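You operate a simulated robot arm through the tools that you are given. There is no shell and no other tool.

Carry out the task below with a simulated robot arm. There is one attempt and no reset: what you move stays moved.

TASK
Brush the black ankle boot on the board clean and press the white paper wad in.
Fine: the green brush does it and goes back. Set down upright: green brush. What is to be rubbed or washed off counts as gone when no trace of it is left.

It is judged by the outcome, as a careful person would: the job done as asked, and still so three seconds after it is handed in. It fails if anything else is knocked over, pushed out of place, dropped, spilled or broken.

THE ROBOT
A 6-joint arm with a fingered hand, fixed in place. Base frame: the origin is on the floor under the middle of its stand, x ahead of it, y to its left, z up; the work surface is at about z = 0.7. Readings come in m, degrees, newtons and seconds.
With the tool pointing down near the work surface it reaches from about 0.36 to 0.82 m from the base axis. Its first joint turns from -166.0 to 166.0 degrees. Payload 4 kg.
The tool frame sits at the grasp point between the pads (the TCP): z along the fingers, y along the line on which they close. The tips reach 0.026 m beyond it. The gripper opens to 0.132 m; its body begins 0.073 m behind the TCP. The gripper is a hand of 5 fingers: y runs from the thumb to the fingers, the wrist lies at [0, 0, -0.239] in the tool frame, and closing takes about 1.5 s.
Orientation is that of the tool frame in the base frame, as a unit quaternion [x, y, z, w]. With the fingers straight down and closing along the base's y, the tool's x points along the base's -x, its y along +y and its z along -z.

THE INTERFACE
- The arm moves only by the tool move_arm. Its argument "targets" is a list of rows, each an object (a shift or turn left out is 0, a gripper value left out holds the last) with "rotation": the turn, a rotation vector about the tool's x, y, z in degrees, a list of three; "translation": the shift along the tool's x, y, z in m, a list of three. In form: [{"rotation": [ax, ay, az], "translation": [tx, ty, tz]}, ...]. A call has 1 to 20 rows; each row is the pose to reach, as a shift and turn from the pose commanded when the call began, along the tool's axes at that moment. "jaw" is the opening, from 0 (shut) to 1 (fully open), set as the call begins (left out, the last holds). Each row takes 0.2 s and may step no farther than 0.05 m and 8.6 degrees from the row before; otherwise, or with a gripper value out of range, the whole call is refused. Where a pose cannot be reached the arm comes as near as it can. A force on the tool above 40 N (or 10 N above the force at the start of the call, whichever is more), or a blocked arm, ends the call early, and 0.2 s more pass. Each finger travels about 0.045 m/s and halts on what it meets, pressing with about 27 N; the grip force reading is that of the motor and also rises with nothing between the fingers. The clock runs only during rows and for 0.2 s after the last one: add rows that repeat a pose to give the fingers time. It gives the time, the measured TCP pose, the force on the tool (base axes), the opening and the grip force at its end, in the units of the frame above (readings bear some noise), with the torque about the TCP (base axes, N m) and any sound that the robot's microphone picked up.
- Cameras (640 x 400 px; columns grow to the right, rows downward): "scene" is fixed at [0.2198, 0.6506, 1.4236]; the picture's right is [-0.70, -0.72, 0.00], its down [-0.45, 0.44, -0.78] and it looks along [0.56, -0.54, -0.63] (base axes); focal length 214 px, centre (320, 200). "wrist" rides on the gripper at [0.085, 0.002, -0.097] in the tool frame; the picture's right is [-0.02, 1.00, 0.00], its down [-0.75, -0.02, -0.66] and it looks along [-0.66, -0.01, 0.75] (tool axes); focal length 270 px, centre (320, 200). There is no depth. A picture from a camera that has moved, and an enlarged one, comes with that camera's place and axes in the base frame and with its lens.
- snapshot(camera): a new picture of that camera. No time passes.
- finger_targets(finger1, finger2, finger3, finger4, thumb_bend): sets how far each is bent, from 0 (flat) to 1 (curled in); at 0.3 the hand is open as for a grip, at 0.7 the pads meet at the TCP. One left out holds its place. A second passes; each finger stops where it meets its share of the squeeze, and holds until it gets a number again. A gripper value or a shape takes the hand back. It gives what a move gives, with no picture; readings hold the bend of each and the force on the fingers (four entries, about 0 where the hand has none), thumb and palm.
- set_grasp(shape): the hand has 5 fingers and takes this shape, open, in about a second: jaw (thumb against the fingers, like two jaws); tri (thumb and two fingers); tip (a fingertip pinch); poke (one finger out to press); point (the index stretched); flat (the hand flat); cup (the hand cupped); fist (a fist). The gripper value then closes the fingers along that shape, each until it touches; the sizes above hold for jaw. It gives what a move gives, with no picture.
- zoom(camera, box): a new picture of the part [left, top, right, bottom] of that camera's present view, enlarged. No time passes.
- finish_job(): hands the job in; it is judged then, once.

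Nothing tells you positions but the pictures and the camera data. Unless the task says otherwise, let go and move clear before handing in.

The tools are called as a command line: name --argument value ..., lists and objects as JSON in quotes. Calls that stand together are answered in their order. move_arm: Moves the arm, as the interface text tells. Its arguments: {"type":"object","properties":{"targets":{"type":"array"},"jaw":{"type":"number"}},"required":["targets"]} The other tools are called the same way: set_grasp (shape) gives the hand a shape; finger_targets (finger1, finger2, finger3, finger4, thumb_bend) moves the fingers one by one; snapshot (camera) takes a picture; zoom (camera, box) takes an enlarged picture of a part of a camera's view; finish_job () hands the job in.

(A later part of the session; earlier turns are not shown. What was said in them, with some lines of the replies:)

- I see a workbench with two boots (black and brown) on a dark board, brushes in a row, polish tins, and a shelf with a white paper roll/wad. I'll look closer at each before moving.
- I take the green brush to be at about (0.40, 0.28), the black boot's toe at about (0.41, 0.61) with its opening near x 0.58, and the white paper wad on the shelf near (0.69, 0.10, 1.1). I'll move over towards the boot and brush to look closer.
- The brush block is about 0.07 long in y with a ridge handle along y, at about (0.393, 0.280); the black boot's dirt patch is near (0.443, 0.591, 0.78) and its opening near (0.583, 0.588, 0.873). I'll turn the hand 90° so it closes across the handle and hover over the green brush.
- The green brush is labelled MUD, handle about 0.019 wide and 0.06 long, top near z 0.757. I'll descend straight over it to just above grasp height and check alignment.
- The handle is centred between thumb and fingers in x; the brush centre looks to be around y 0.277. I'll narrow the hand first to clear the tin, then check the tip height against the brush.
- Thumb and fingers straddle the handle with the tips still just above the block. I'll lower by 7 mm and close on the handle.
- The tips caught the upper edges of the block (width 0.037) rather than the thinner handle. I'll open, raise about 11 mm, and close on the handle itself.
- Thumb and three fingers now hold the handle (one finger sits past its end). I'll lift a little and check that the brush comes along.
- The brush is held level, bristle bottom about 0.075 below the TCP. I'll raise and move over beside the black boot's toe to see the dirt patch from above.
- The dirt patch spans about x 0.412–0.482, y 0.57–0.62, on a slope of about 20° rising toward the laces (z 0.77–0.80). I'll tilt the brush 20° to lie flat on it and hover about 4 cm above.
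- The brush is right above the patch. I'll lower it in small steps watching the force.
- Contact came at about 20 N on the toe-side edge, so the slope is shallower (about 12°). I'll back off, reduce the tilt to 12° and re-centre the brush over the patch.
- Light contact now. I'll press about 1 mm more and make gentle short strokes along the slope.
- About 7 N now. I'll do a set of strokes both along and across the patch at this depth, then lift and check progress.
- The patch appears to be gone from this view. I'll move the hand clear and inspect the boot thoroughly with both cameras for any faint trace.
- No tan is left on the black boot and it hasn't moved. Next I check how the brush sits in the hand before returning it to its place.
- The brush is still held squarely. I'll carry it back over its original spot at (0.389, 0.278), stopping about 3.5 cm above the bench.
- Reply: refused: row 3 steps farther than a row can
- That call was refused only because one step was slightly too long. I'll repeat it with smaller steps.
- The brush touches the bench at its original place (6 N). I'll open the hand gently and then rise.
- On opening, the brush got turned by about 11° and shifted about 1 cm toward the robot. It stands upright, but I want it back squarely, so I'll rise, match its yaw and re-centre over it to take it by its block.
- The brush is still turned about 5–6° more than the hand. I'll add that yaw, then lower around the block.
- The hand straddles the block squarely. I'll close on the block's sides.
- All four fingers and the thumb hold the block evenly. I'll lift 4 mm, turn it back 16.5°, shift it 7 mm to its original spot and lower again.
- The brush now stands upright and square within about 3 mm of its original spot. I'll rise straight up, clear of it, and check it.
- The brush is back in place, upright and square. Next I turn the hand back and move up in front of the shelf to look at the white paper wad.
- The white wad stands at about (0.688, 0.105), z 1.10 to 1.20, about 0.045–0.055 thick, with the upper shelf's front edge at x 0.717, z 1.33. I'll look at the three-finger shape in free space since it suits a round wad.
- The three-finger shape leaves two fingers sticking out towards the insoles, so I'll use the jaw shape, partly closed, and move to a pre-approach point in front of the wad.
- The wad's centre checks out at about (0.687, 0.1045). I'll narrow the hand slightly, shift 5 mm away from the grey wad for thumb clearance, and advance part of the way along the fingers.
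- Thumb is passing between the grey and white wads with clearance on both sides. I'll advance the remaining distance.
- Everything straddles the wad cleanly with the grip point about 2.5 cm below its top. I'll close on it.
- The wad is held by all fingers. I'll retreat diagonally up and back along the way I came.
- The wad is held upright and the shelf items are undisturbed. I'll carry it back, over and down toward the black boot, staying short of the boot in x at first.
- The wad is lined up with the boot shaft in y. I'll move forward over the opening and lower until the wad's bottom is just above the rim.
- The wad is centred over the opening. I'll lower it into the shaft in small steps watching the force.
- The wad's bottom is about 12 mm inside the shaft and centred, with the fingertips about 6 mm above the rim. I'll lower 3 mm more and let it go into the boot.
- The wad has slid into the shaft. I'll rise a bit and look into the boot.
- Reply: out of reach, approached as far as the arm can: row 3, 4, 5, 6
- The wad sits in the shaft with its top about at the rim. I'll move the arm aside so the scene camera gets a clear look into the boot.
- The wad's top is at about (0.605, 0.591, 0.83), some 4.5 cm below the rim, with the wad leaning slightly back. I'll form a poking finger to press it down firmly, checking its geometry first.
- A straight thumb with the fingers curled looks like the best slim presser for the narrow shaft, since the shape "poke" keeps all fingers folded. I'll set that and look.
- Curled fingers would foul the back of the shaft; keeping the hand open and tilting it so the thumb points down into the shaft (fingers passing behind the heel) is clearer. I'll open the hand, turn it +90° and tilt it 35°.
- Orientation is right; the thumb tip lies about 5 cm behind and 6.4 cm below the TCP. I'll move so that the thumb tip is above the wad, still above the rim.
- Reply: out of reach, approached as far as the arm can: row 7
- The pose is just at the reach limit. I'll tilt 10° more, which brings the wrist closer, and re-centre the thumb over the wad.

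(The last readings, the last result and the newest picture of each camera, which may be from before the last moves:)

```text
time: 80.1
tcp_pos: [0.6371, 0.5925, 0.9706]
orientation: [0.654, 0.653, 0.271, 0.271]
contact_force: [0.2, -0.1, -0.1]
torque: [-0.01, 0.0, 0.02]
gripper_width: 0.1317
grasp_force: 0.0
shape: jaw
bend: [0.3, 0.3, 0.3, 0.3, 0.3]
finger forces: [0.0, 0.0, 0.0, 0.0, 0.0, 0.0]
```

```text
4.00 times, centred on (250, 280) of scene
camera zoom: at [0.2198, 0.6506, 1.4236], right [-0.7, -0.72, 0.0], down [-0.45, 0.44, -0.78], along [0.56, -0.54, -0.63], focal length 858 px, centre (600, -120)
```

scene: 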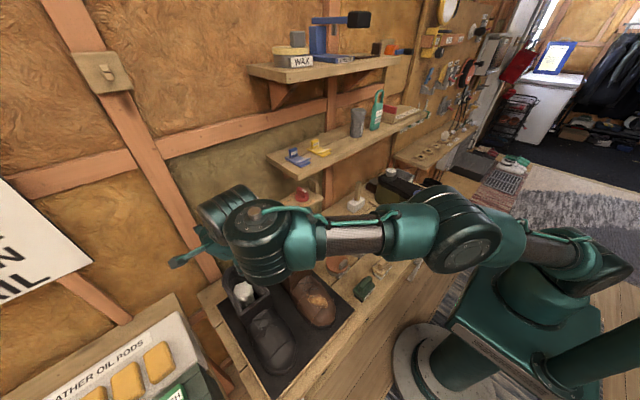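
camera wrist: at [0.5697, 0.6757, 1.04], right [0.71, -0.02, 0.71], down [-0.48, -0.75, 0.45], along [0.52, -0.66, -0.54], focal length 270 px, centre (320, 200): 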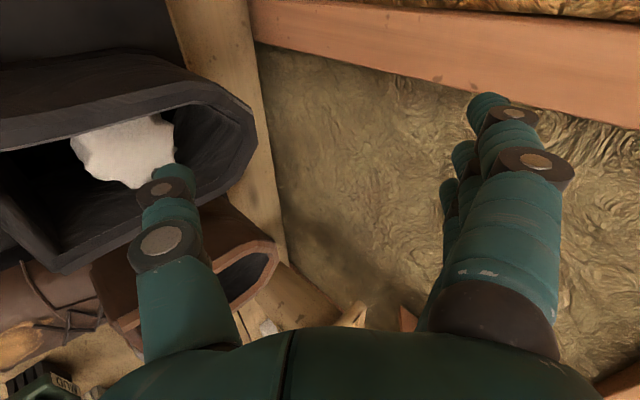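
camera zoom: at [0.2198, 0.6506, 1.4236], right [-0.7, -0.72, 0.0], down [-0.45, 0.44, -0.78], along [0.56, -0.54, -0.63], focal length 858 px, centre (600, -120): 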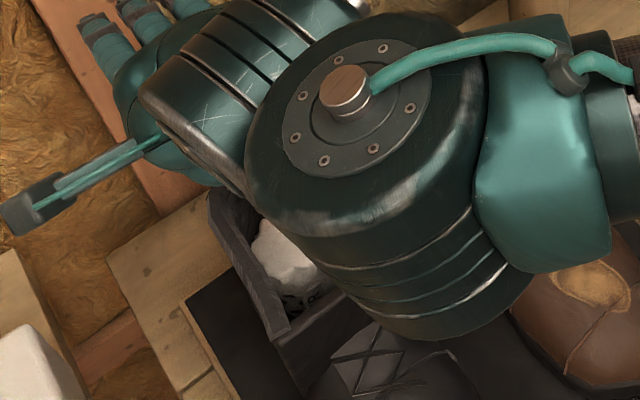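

zoom --camera "wrist" --box '[20, 60, 280, 240]'

```text
2.22 times, centred on (150, 150) of wrist
camera zoom: at [0.5697, 0.6757, 1.04], right [0.71, -0.02, 0.71], down [-0.48, -0.75, 0.45], along [0.52, -0.66, -0.54], focal length 601 px, centre (698, 311)
```

zoom: 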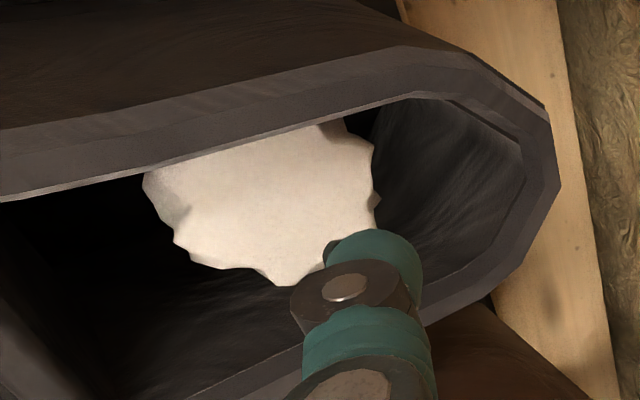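

Using all three views, the wad's top centre is at about (0.589, 0.592, 0.851), 2 cm below the rim, standing nearly upright. I'll centre the thumb on it and lower to just above contact.

move_arm --targets '[{"translation": [0, -0.0071, -0.0071]}, {"translation": [0, -0.0177, 0.0035]}, {"translation": [0, -0.0284, 0.0142]}, {"translation": [0, -0.0354, 0.0212]}]'

zoom --camera "wrist" --box '[20, 60, 280, 240]'

zoom --camera "scene" --box '[200, 250, 300, 340]'

```text
time: 81.1
tcp_pos: [0.6285, 0.5944, 0.9296]
orientation: [0.654, 0.653, 0.271, 0.271]
contact_force: [-0.6, 1.2, -0.1]
torque: [0.0, -0.02, -0.01]
gripper_width: 0.132
grasp_force: 0.0
shape: jaw
bend: [0.3, 0.3, 0.3, 0.3, 0.3]
finger forces: [0.1, 0.0, 0.0, 0.0, 0.1, 0.0]
```

```text
2.22 times, centred on (150, 150) of wrist
camera zoom: at [0.5599, 0.6764, 0.9981], right [0.71, -0.02, 0.71], down [-0.48, -0.75, 0.45], along [0.52, -0.66, -0.54], focal length 601 px, centre (698, 311)
```

zoom: 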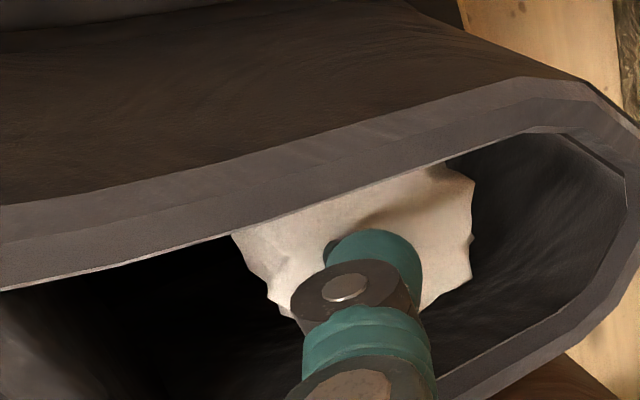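

```text
4.44 times, centred on (250, 295) of scene
camera zoom: at [0.2198, 0.6506, 1.4236], right [-0.7, -0.72, 0.0], down [-0.45, 0.44, -0.78], along [0.56, -0.54, -0.63], focal length 953 px, centre (631, -222)
```

zoom: 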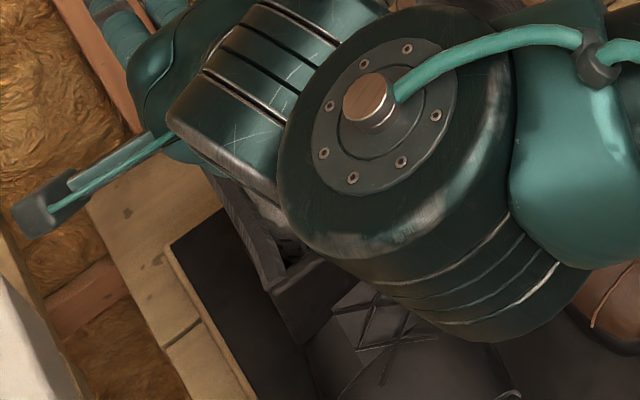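

The thumb is centred over the wad's top and just above it. I'll press down in small steps.

move_arm --targets '[{"translation": [0, -0.0014, 0.0014]}, {"translation": [0, -0.0028, 0.0028]}, {"translation": [0, -0.0042, 0.0042]}]'

move_arm --targets '[{"translation": [0, -0.0014, 0.0014]}, {"translation": [0, -0.0028, 0.0028]}]'

zoom --camera "wrist" --box '[20, 60, 280, 240]'

```text
time: 81.9
tcp_pos: [0.6275, 0.5937, 0.9274]
orientation: [0.653, 0.652, 0.274, 0.27]
contact_force: [-6.4, -0.2, 28.2]
torque: [-0.02, 1.68, -0.05]
gripper_width: 0.1316
grasp_force: 0.1
shape: jaw
bend: [0.3, 0.3, 0.3, 0.3, 0.31]
finger forces: [0.0, 0.0, 0.0, 0.0, 28.1, 0.0]
```

```text
time: 82.3
tcp_pos: [0.6284, 0.5947, 0.9276]
orientation: [0.653, 0.652, 0.275, 0.27]
contact_force: [0.2, -1.7, 7.6]
torque: [-0.06, 0.25, 0.0]
gripper_width: 0.1318
grasp_force: 0.0
shape: jaw
bend: [0.3, 0.3, 0.3, 0.3, 0.31]
finger forces: [0.1, 0.1, 0.1, 0.0, 7.0, 0.1]
stopped in row 2: the force on the tool passed its limit at 43 N (the readings are from after the stop); the commanded pose is now the measured one
```

```text
2.22 times, centred on (150, 150) of wrist
camera zoom: at [0.5596, 0.6772, 0.9966], right [0.7, -0.03, 0.71], down [-0.48, -0.76, 0.45], along [0.53, -0.65, -0.54], focal length 601 px, centre (698, 311)
```

zoom: 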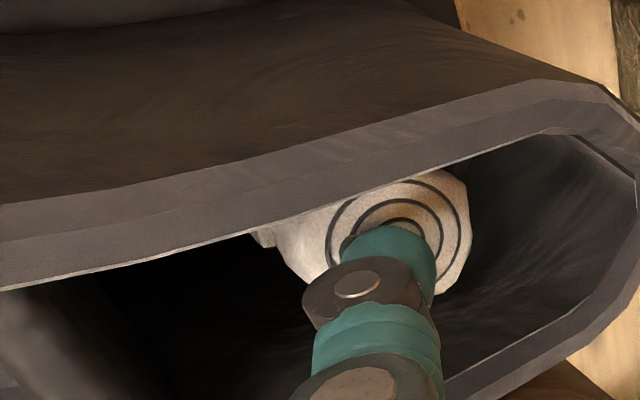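

Pressing reached about 43 N, and the wad's top now looks different (flattened with rings), as though pressed in. I'll lift the thumb straight out and look.

move_arm --targets '[{"translation": [0, 0.0071, -0.0071]}, {"translation": [0, 0.0283, -0.0283]}, {"translation": [0, 0.0495, -0.0495]}]'

snapshot --camera "wrist"

zoom --camera "wrist" --box '[20, 60, 280, 240]'

```text
time: 83.1
tcp_pos: [0.6308, 0.5921, 0.9974]
orientation: [0.653, 0.652, 0.274, 0.27]
contact_force: [0.2, -0.4, 0.2]
torque: [0.01, 0.0, -0.05]
gripper_width: 0.132
grasp_force: 0.1
shape: jaw
bend: [0.3, 0.3, 0.3, 0.3, 0.3]
finger forces: [0.0, 0.1, 0.0, 0.0, 0.0, 0.1]
```

```text
taken
camera wrist: at [0.5621, 0.6747, 1.0657], right [0.7, -0.02, 0.71], down [-0.48, -0.75, 0.45], along [0.53, -0.66, -0.54], focal length 270 px, centre (320, 200)
```

wrist: 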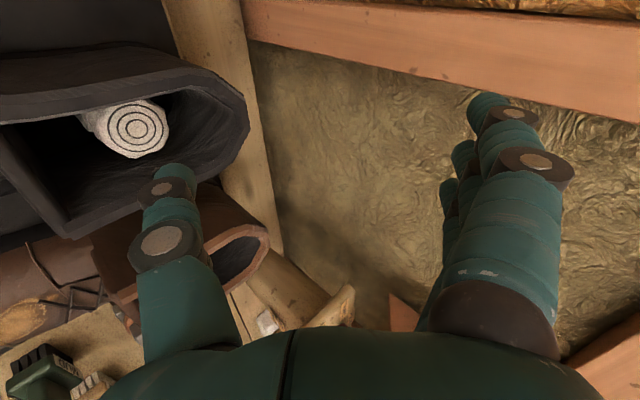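

```text
2.22 times, centred on (150, 150) of wrist
camera zoom: at [0.5621, 0.6747, 1.0657], right [0.7, -0.02, 0.71], down [-0.48, -0.75, 0.45], along [0.53, -0.66, -0.54], focal length 601 px, centre (698, 311)
```

zoom: 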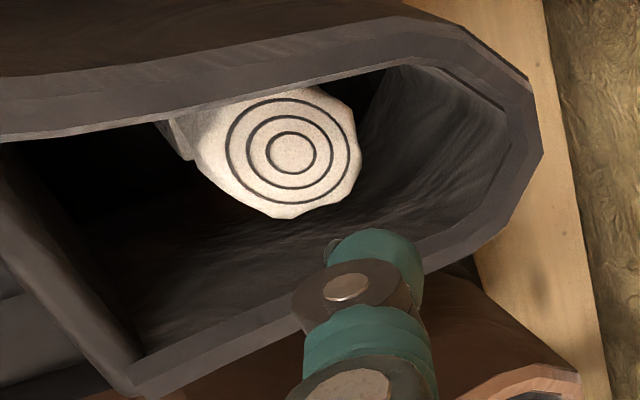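

The thumb is clear of the boot. I'll back the arm away to let the scene camera see into the boot.

move_arm --targets '[{"translation": [0, -0.01, -0.03]}, {"translation": [-0.02, -0.03, -0.06]}, {"translation": [-0.05, -0.05, -0.085]}, {"translation": [-0.09, -0.065, -0.1]}, {"translation": [-0.13, -0.08, -0.11]}, {"translation": [-0.17, -0.09, -0.115]}, {"translation": [-0.21, -0.1, -0.12]}, {"translation": [-0.25, -0.11, -0.12]}]'

zoom --camera "scene" --box '[200, 230, 320, 330]'

snapshot --camera "scene"

```text
time: 84.9
tcp_pos: [0.4651, 0.3441, 0.9996]
orientation: [0.653, 0.652, 0.275, 0.271]
contact_force: [0.4, -0.4, 0.1]
torque: [0.0, -0.01, 0.0]
gripper_width: 0.1321
grasp_force: 0.0
shape: jaw
bend: [0.3, 0.3, 0.3, 0.3, 0.3]
finger forces: [0.0, 0.0, 0.0, 0.0, 0.1, 0.0]
```

```text
4.00 times, centred on (260, 280) of scene
camera zoom: at [0.2198, 0.6506, 1.4236], right [-0.7, -0.72, 0.0], down [-0.45, 0.44, -0.78], along [0.56, -0.54, -0.63], focal length 858 px, centre (560, -120)
```

zoom: 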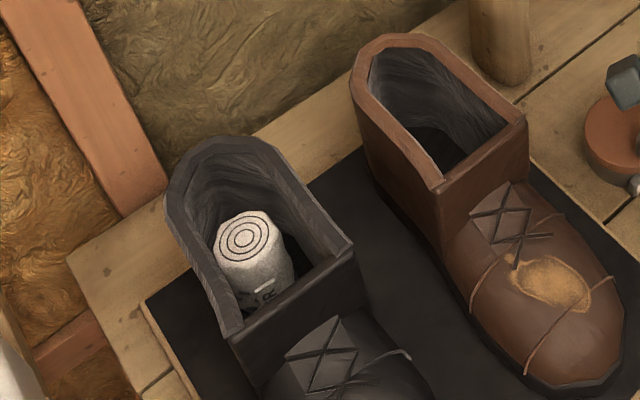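

```text
taken
```

scene: 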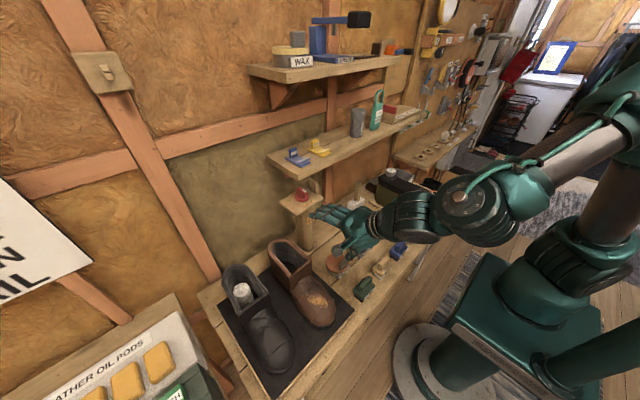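

zoom --camera "scene" --box '[235, 265, 285, 315]'

zoom --camera "scene" --box '[215, 250, 345, 390]'

zoom --camera "scene" --box '[330, 260, 400, 310]'

```text
8.00 times, centred on (260, 290) of scene
camera zoom: at [0.2198, 0.6506, 1.4236], right [-0.7, -0.72, 0.0], down [-0.45, 0.44, -0.78], along [0.56, -0.54, -0.63], focal length 1716 px, centre (800, -520)
```

zoom: 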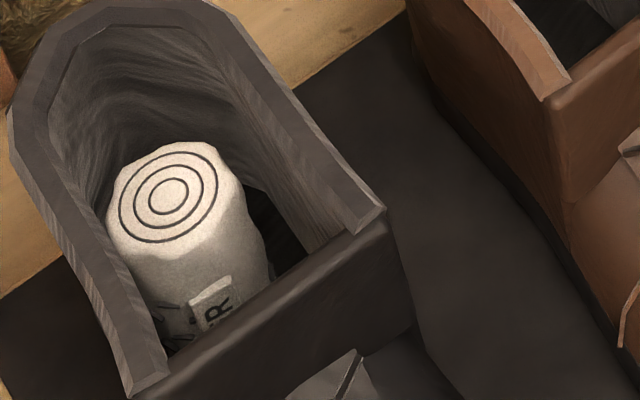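

```text
2.86 times, centred on (280, 320) of scene
camera zoom: at [0.2198, 0.6506, 1.4236], right [-0.7, -0.72, 0.0], down [-0.45, 0.44, -0.78], along [0.56, -0.54, -0.63], focal length 613 px, centre (434, -143)
```

zoom: 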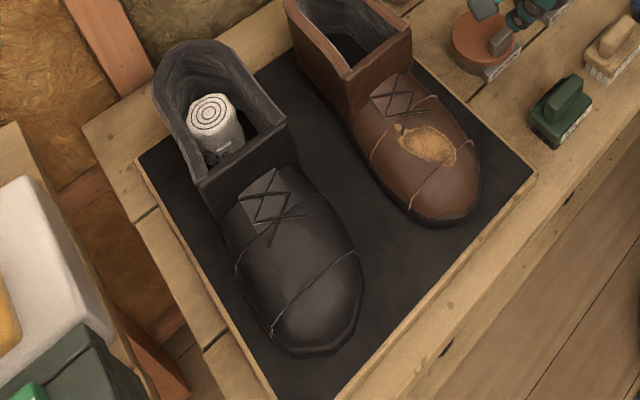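

```text
8.00 times, centred on (365, 285) of scene
camera zoom: at [0.2198, 0.6506, 1.4236], right [-0.7, -0.72, 0.0], down [-0.45, 0.44, -0.78], along [0.56, -0.54, -0.63], focal length 1716 px, centre (-40, -480)
```

zoom: 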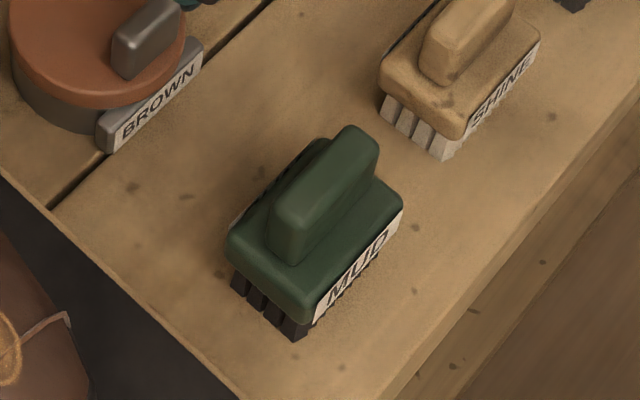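

The wad is seated in the boot and now shows a flattened, pressed top. The boot stands clean on the board, and the MUD brush is upright in its place. I'll move the empty hand well clear and take a final look.

move_arm --targets '[{"translation": [0, 0.012, -0.035]}, {"translation": [0, 0.024, -0.07]}, {"translation": [0, 0.035, -0.106]}, {"translation": [-0.04, 0.035, -0.106]}, {"translation": [-0.08, 0.035, -0.106]}]'

snapshot --camera "scene"

zoom --camera "scene" --box '[310, 170, 470, 310]'

zoom --camera "scene" --box '[250, 310, 310, 375]'

zoom --camera "scene" --box '[260, 90, 420, 220]'

```text
time: 86.1
tcp_pos: [0.4131, 0.2648, 1.0993]
orientation: [0.653, 0.652, 0.275, 0.269]
contact_force: [0.5, -1.1, -0.9]
torque: [-0.03, -0.01, 0.01]
gripper_width: 0.1319
grasp_force: 0.0
shape: jaw
bend: [0.3, 0.3, 0.3, 0.3, 0.3]
finger forces: [0.0, 0.0, 0.0, 0.1, 0.0, 0.0]
```

```text
taken
```

scene: 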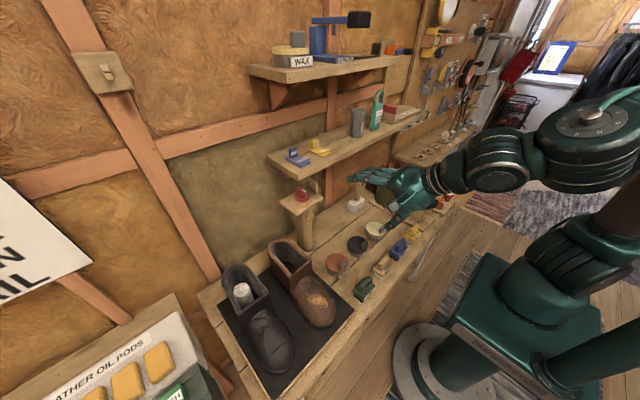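

```text
2.86 times, centred on (390, 240) of scene
camera zoom: at [0.2198, 0.6506, 1.4236], right [-0.7, -0.72, 0.0], down [-0.45, 0.44, -0.78], along [0.56, -0.54, -0.63], focal length 613 px, centre (120, 86)
```

zoom: 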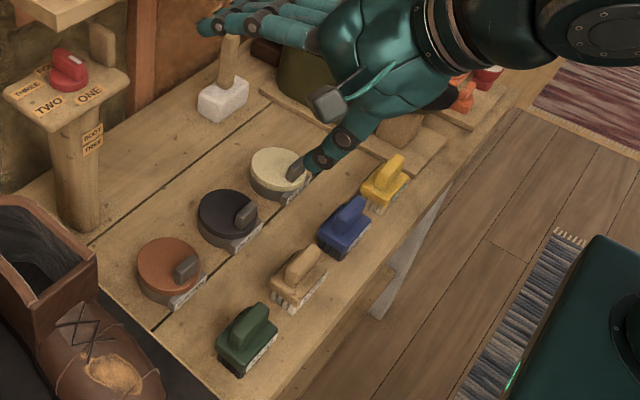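

```text
6.15 times, centred on (280, 342) of scene
camera zoom: at [0.2198, 0.6506, 1.4236], right [-0.7, -0.72, 0.0], down [-0.45, 0.44, -0.78], along [0.56, -0.54, -0.63], focal length 1320 px, centre (566, -677)
```

zoom: 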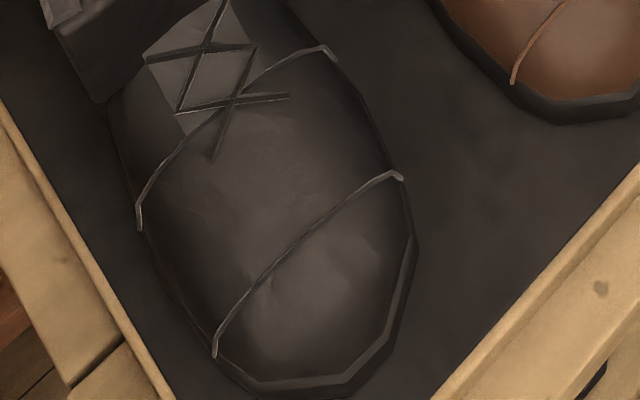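

```text
3.08 times, centred on (340, 155) of scene
camera zoom: at [0.2198, 0.6506, 1.4236], right [-0.7, -0.72, 0.0], down [-0.45, 0.44, -0.78], along [0.56, -0.54, -0.63], focal length 660 px, centre (258, 338)
```

zoom: 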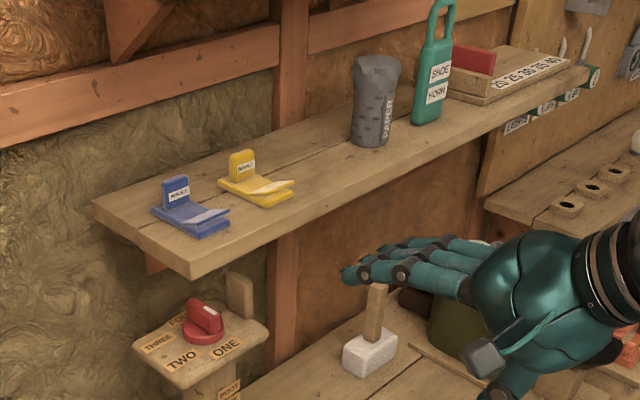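

The black boot shows no dirt from any view. The paper wad is pressed down inside its shaft, about 2 cm below the rim. The green brush stands upright within about 3 mm of its original spot. Pressing shifted the boot about 5 mm on its board, and everything else is where it was. The hand is empty and clear, so I'm handing in.

finish_job

```text
The job is handed in.
```

The job is handed in: the black boot is brushed clean, the white paper wad is pressed into its shaft, and the green brush is back in its place, upright.

- **Boot:** No dirt showed on it in the final pictures from the scene camera, or in the wrist views taken just after brushing. It slid about 5 mm back on the board when I pressed the wad, and it is still standing upright.
- **Wad:** It sits in the shaft with its top about 2 cm below the rim. When I pressed, the force reached 43 N and the crumpled top became flat with rings. I took that change to mean it is fully pressed in, but nothing confirmed it.
- **Brush:** On the first set-down it turned about 16° and shifted about 1 cm. I picked it up again and set it square, within about 3 mm of where it started.

In the final pictures I saw nothing else knocked over or moved. The hand was empty and clear when I handed in.
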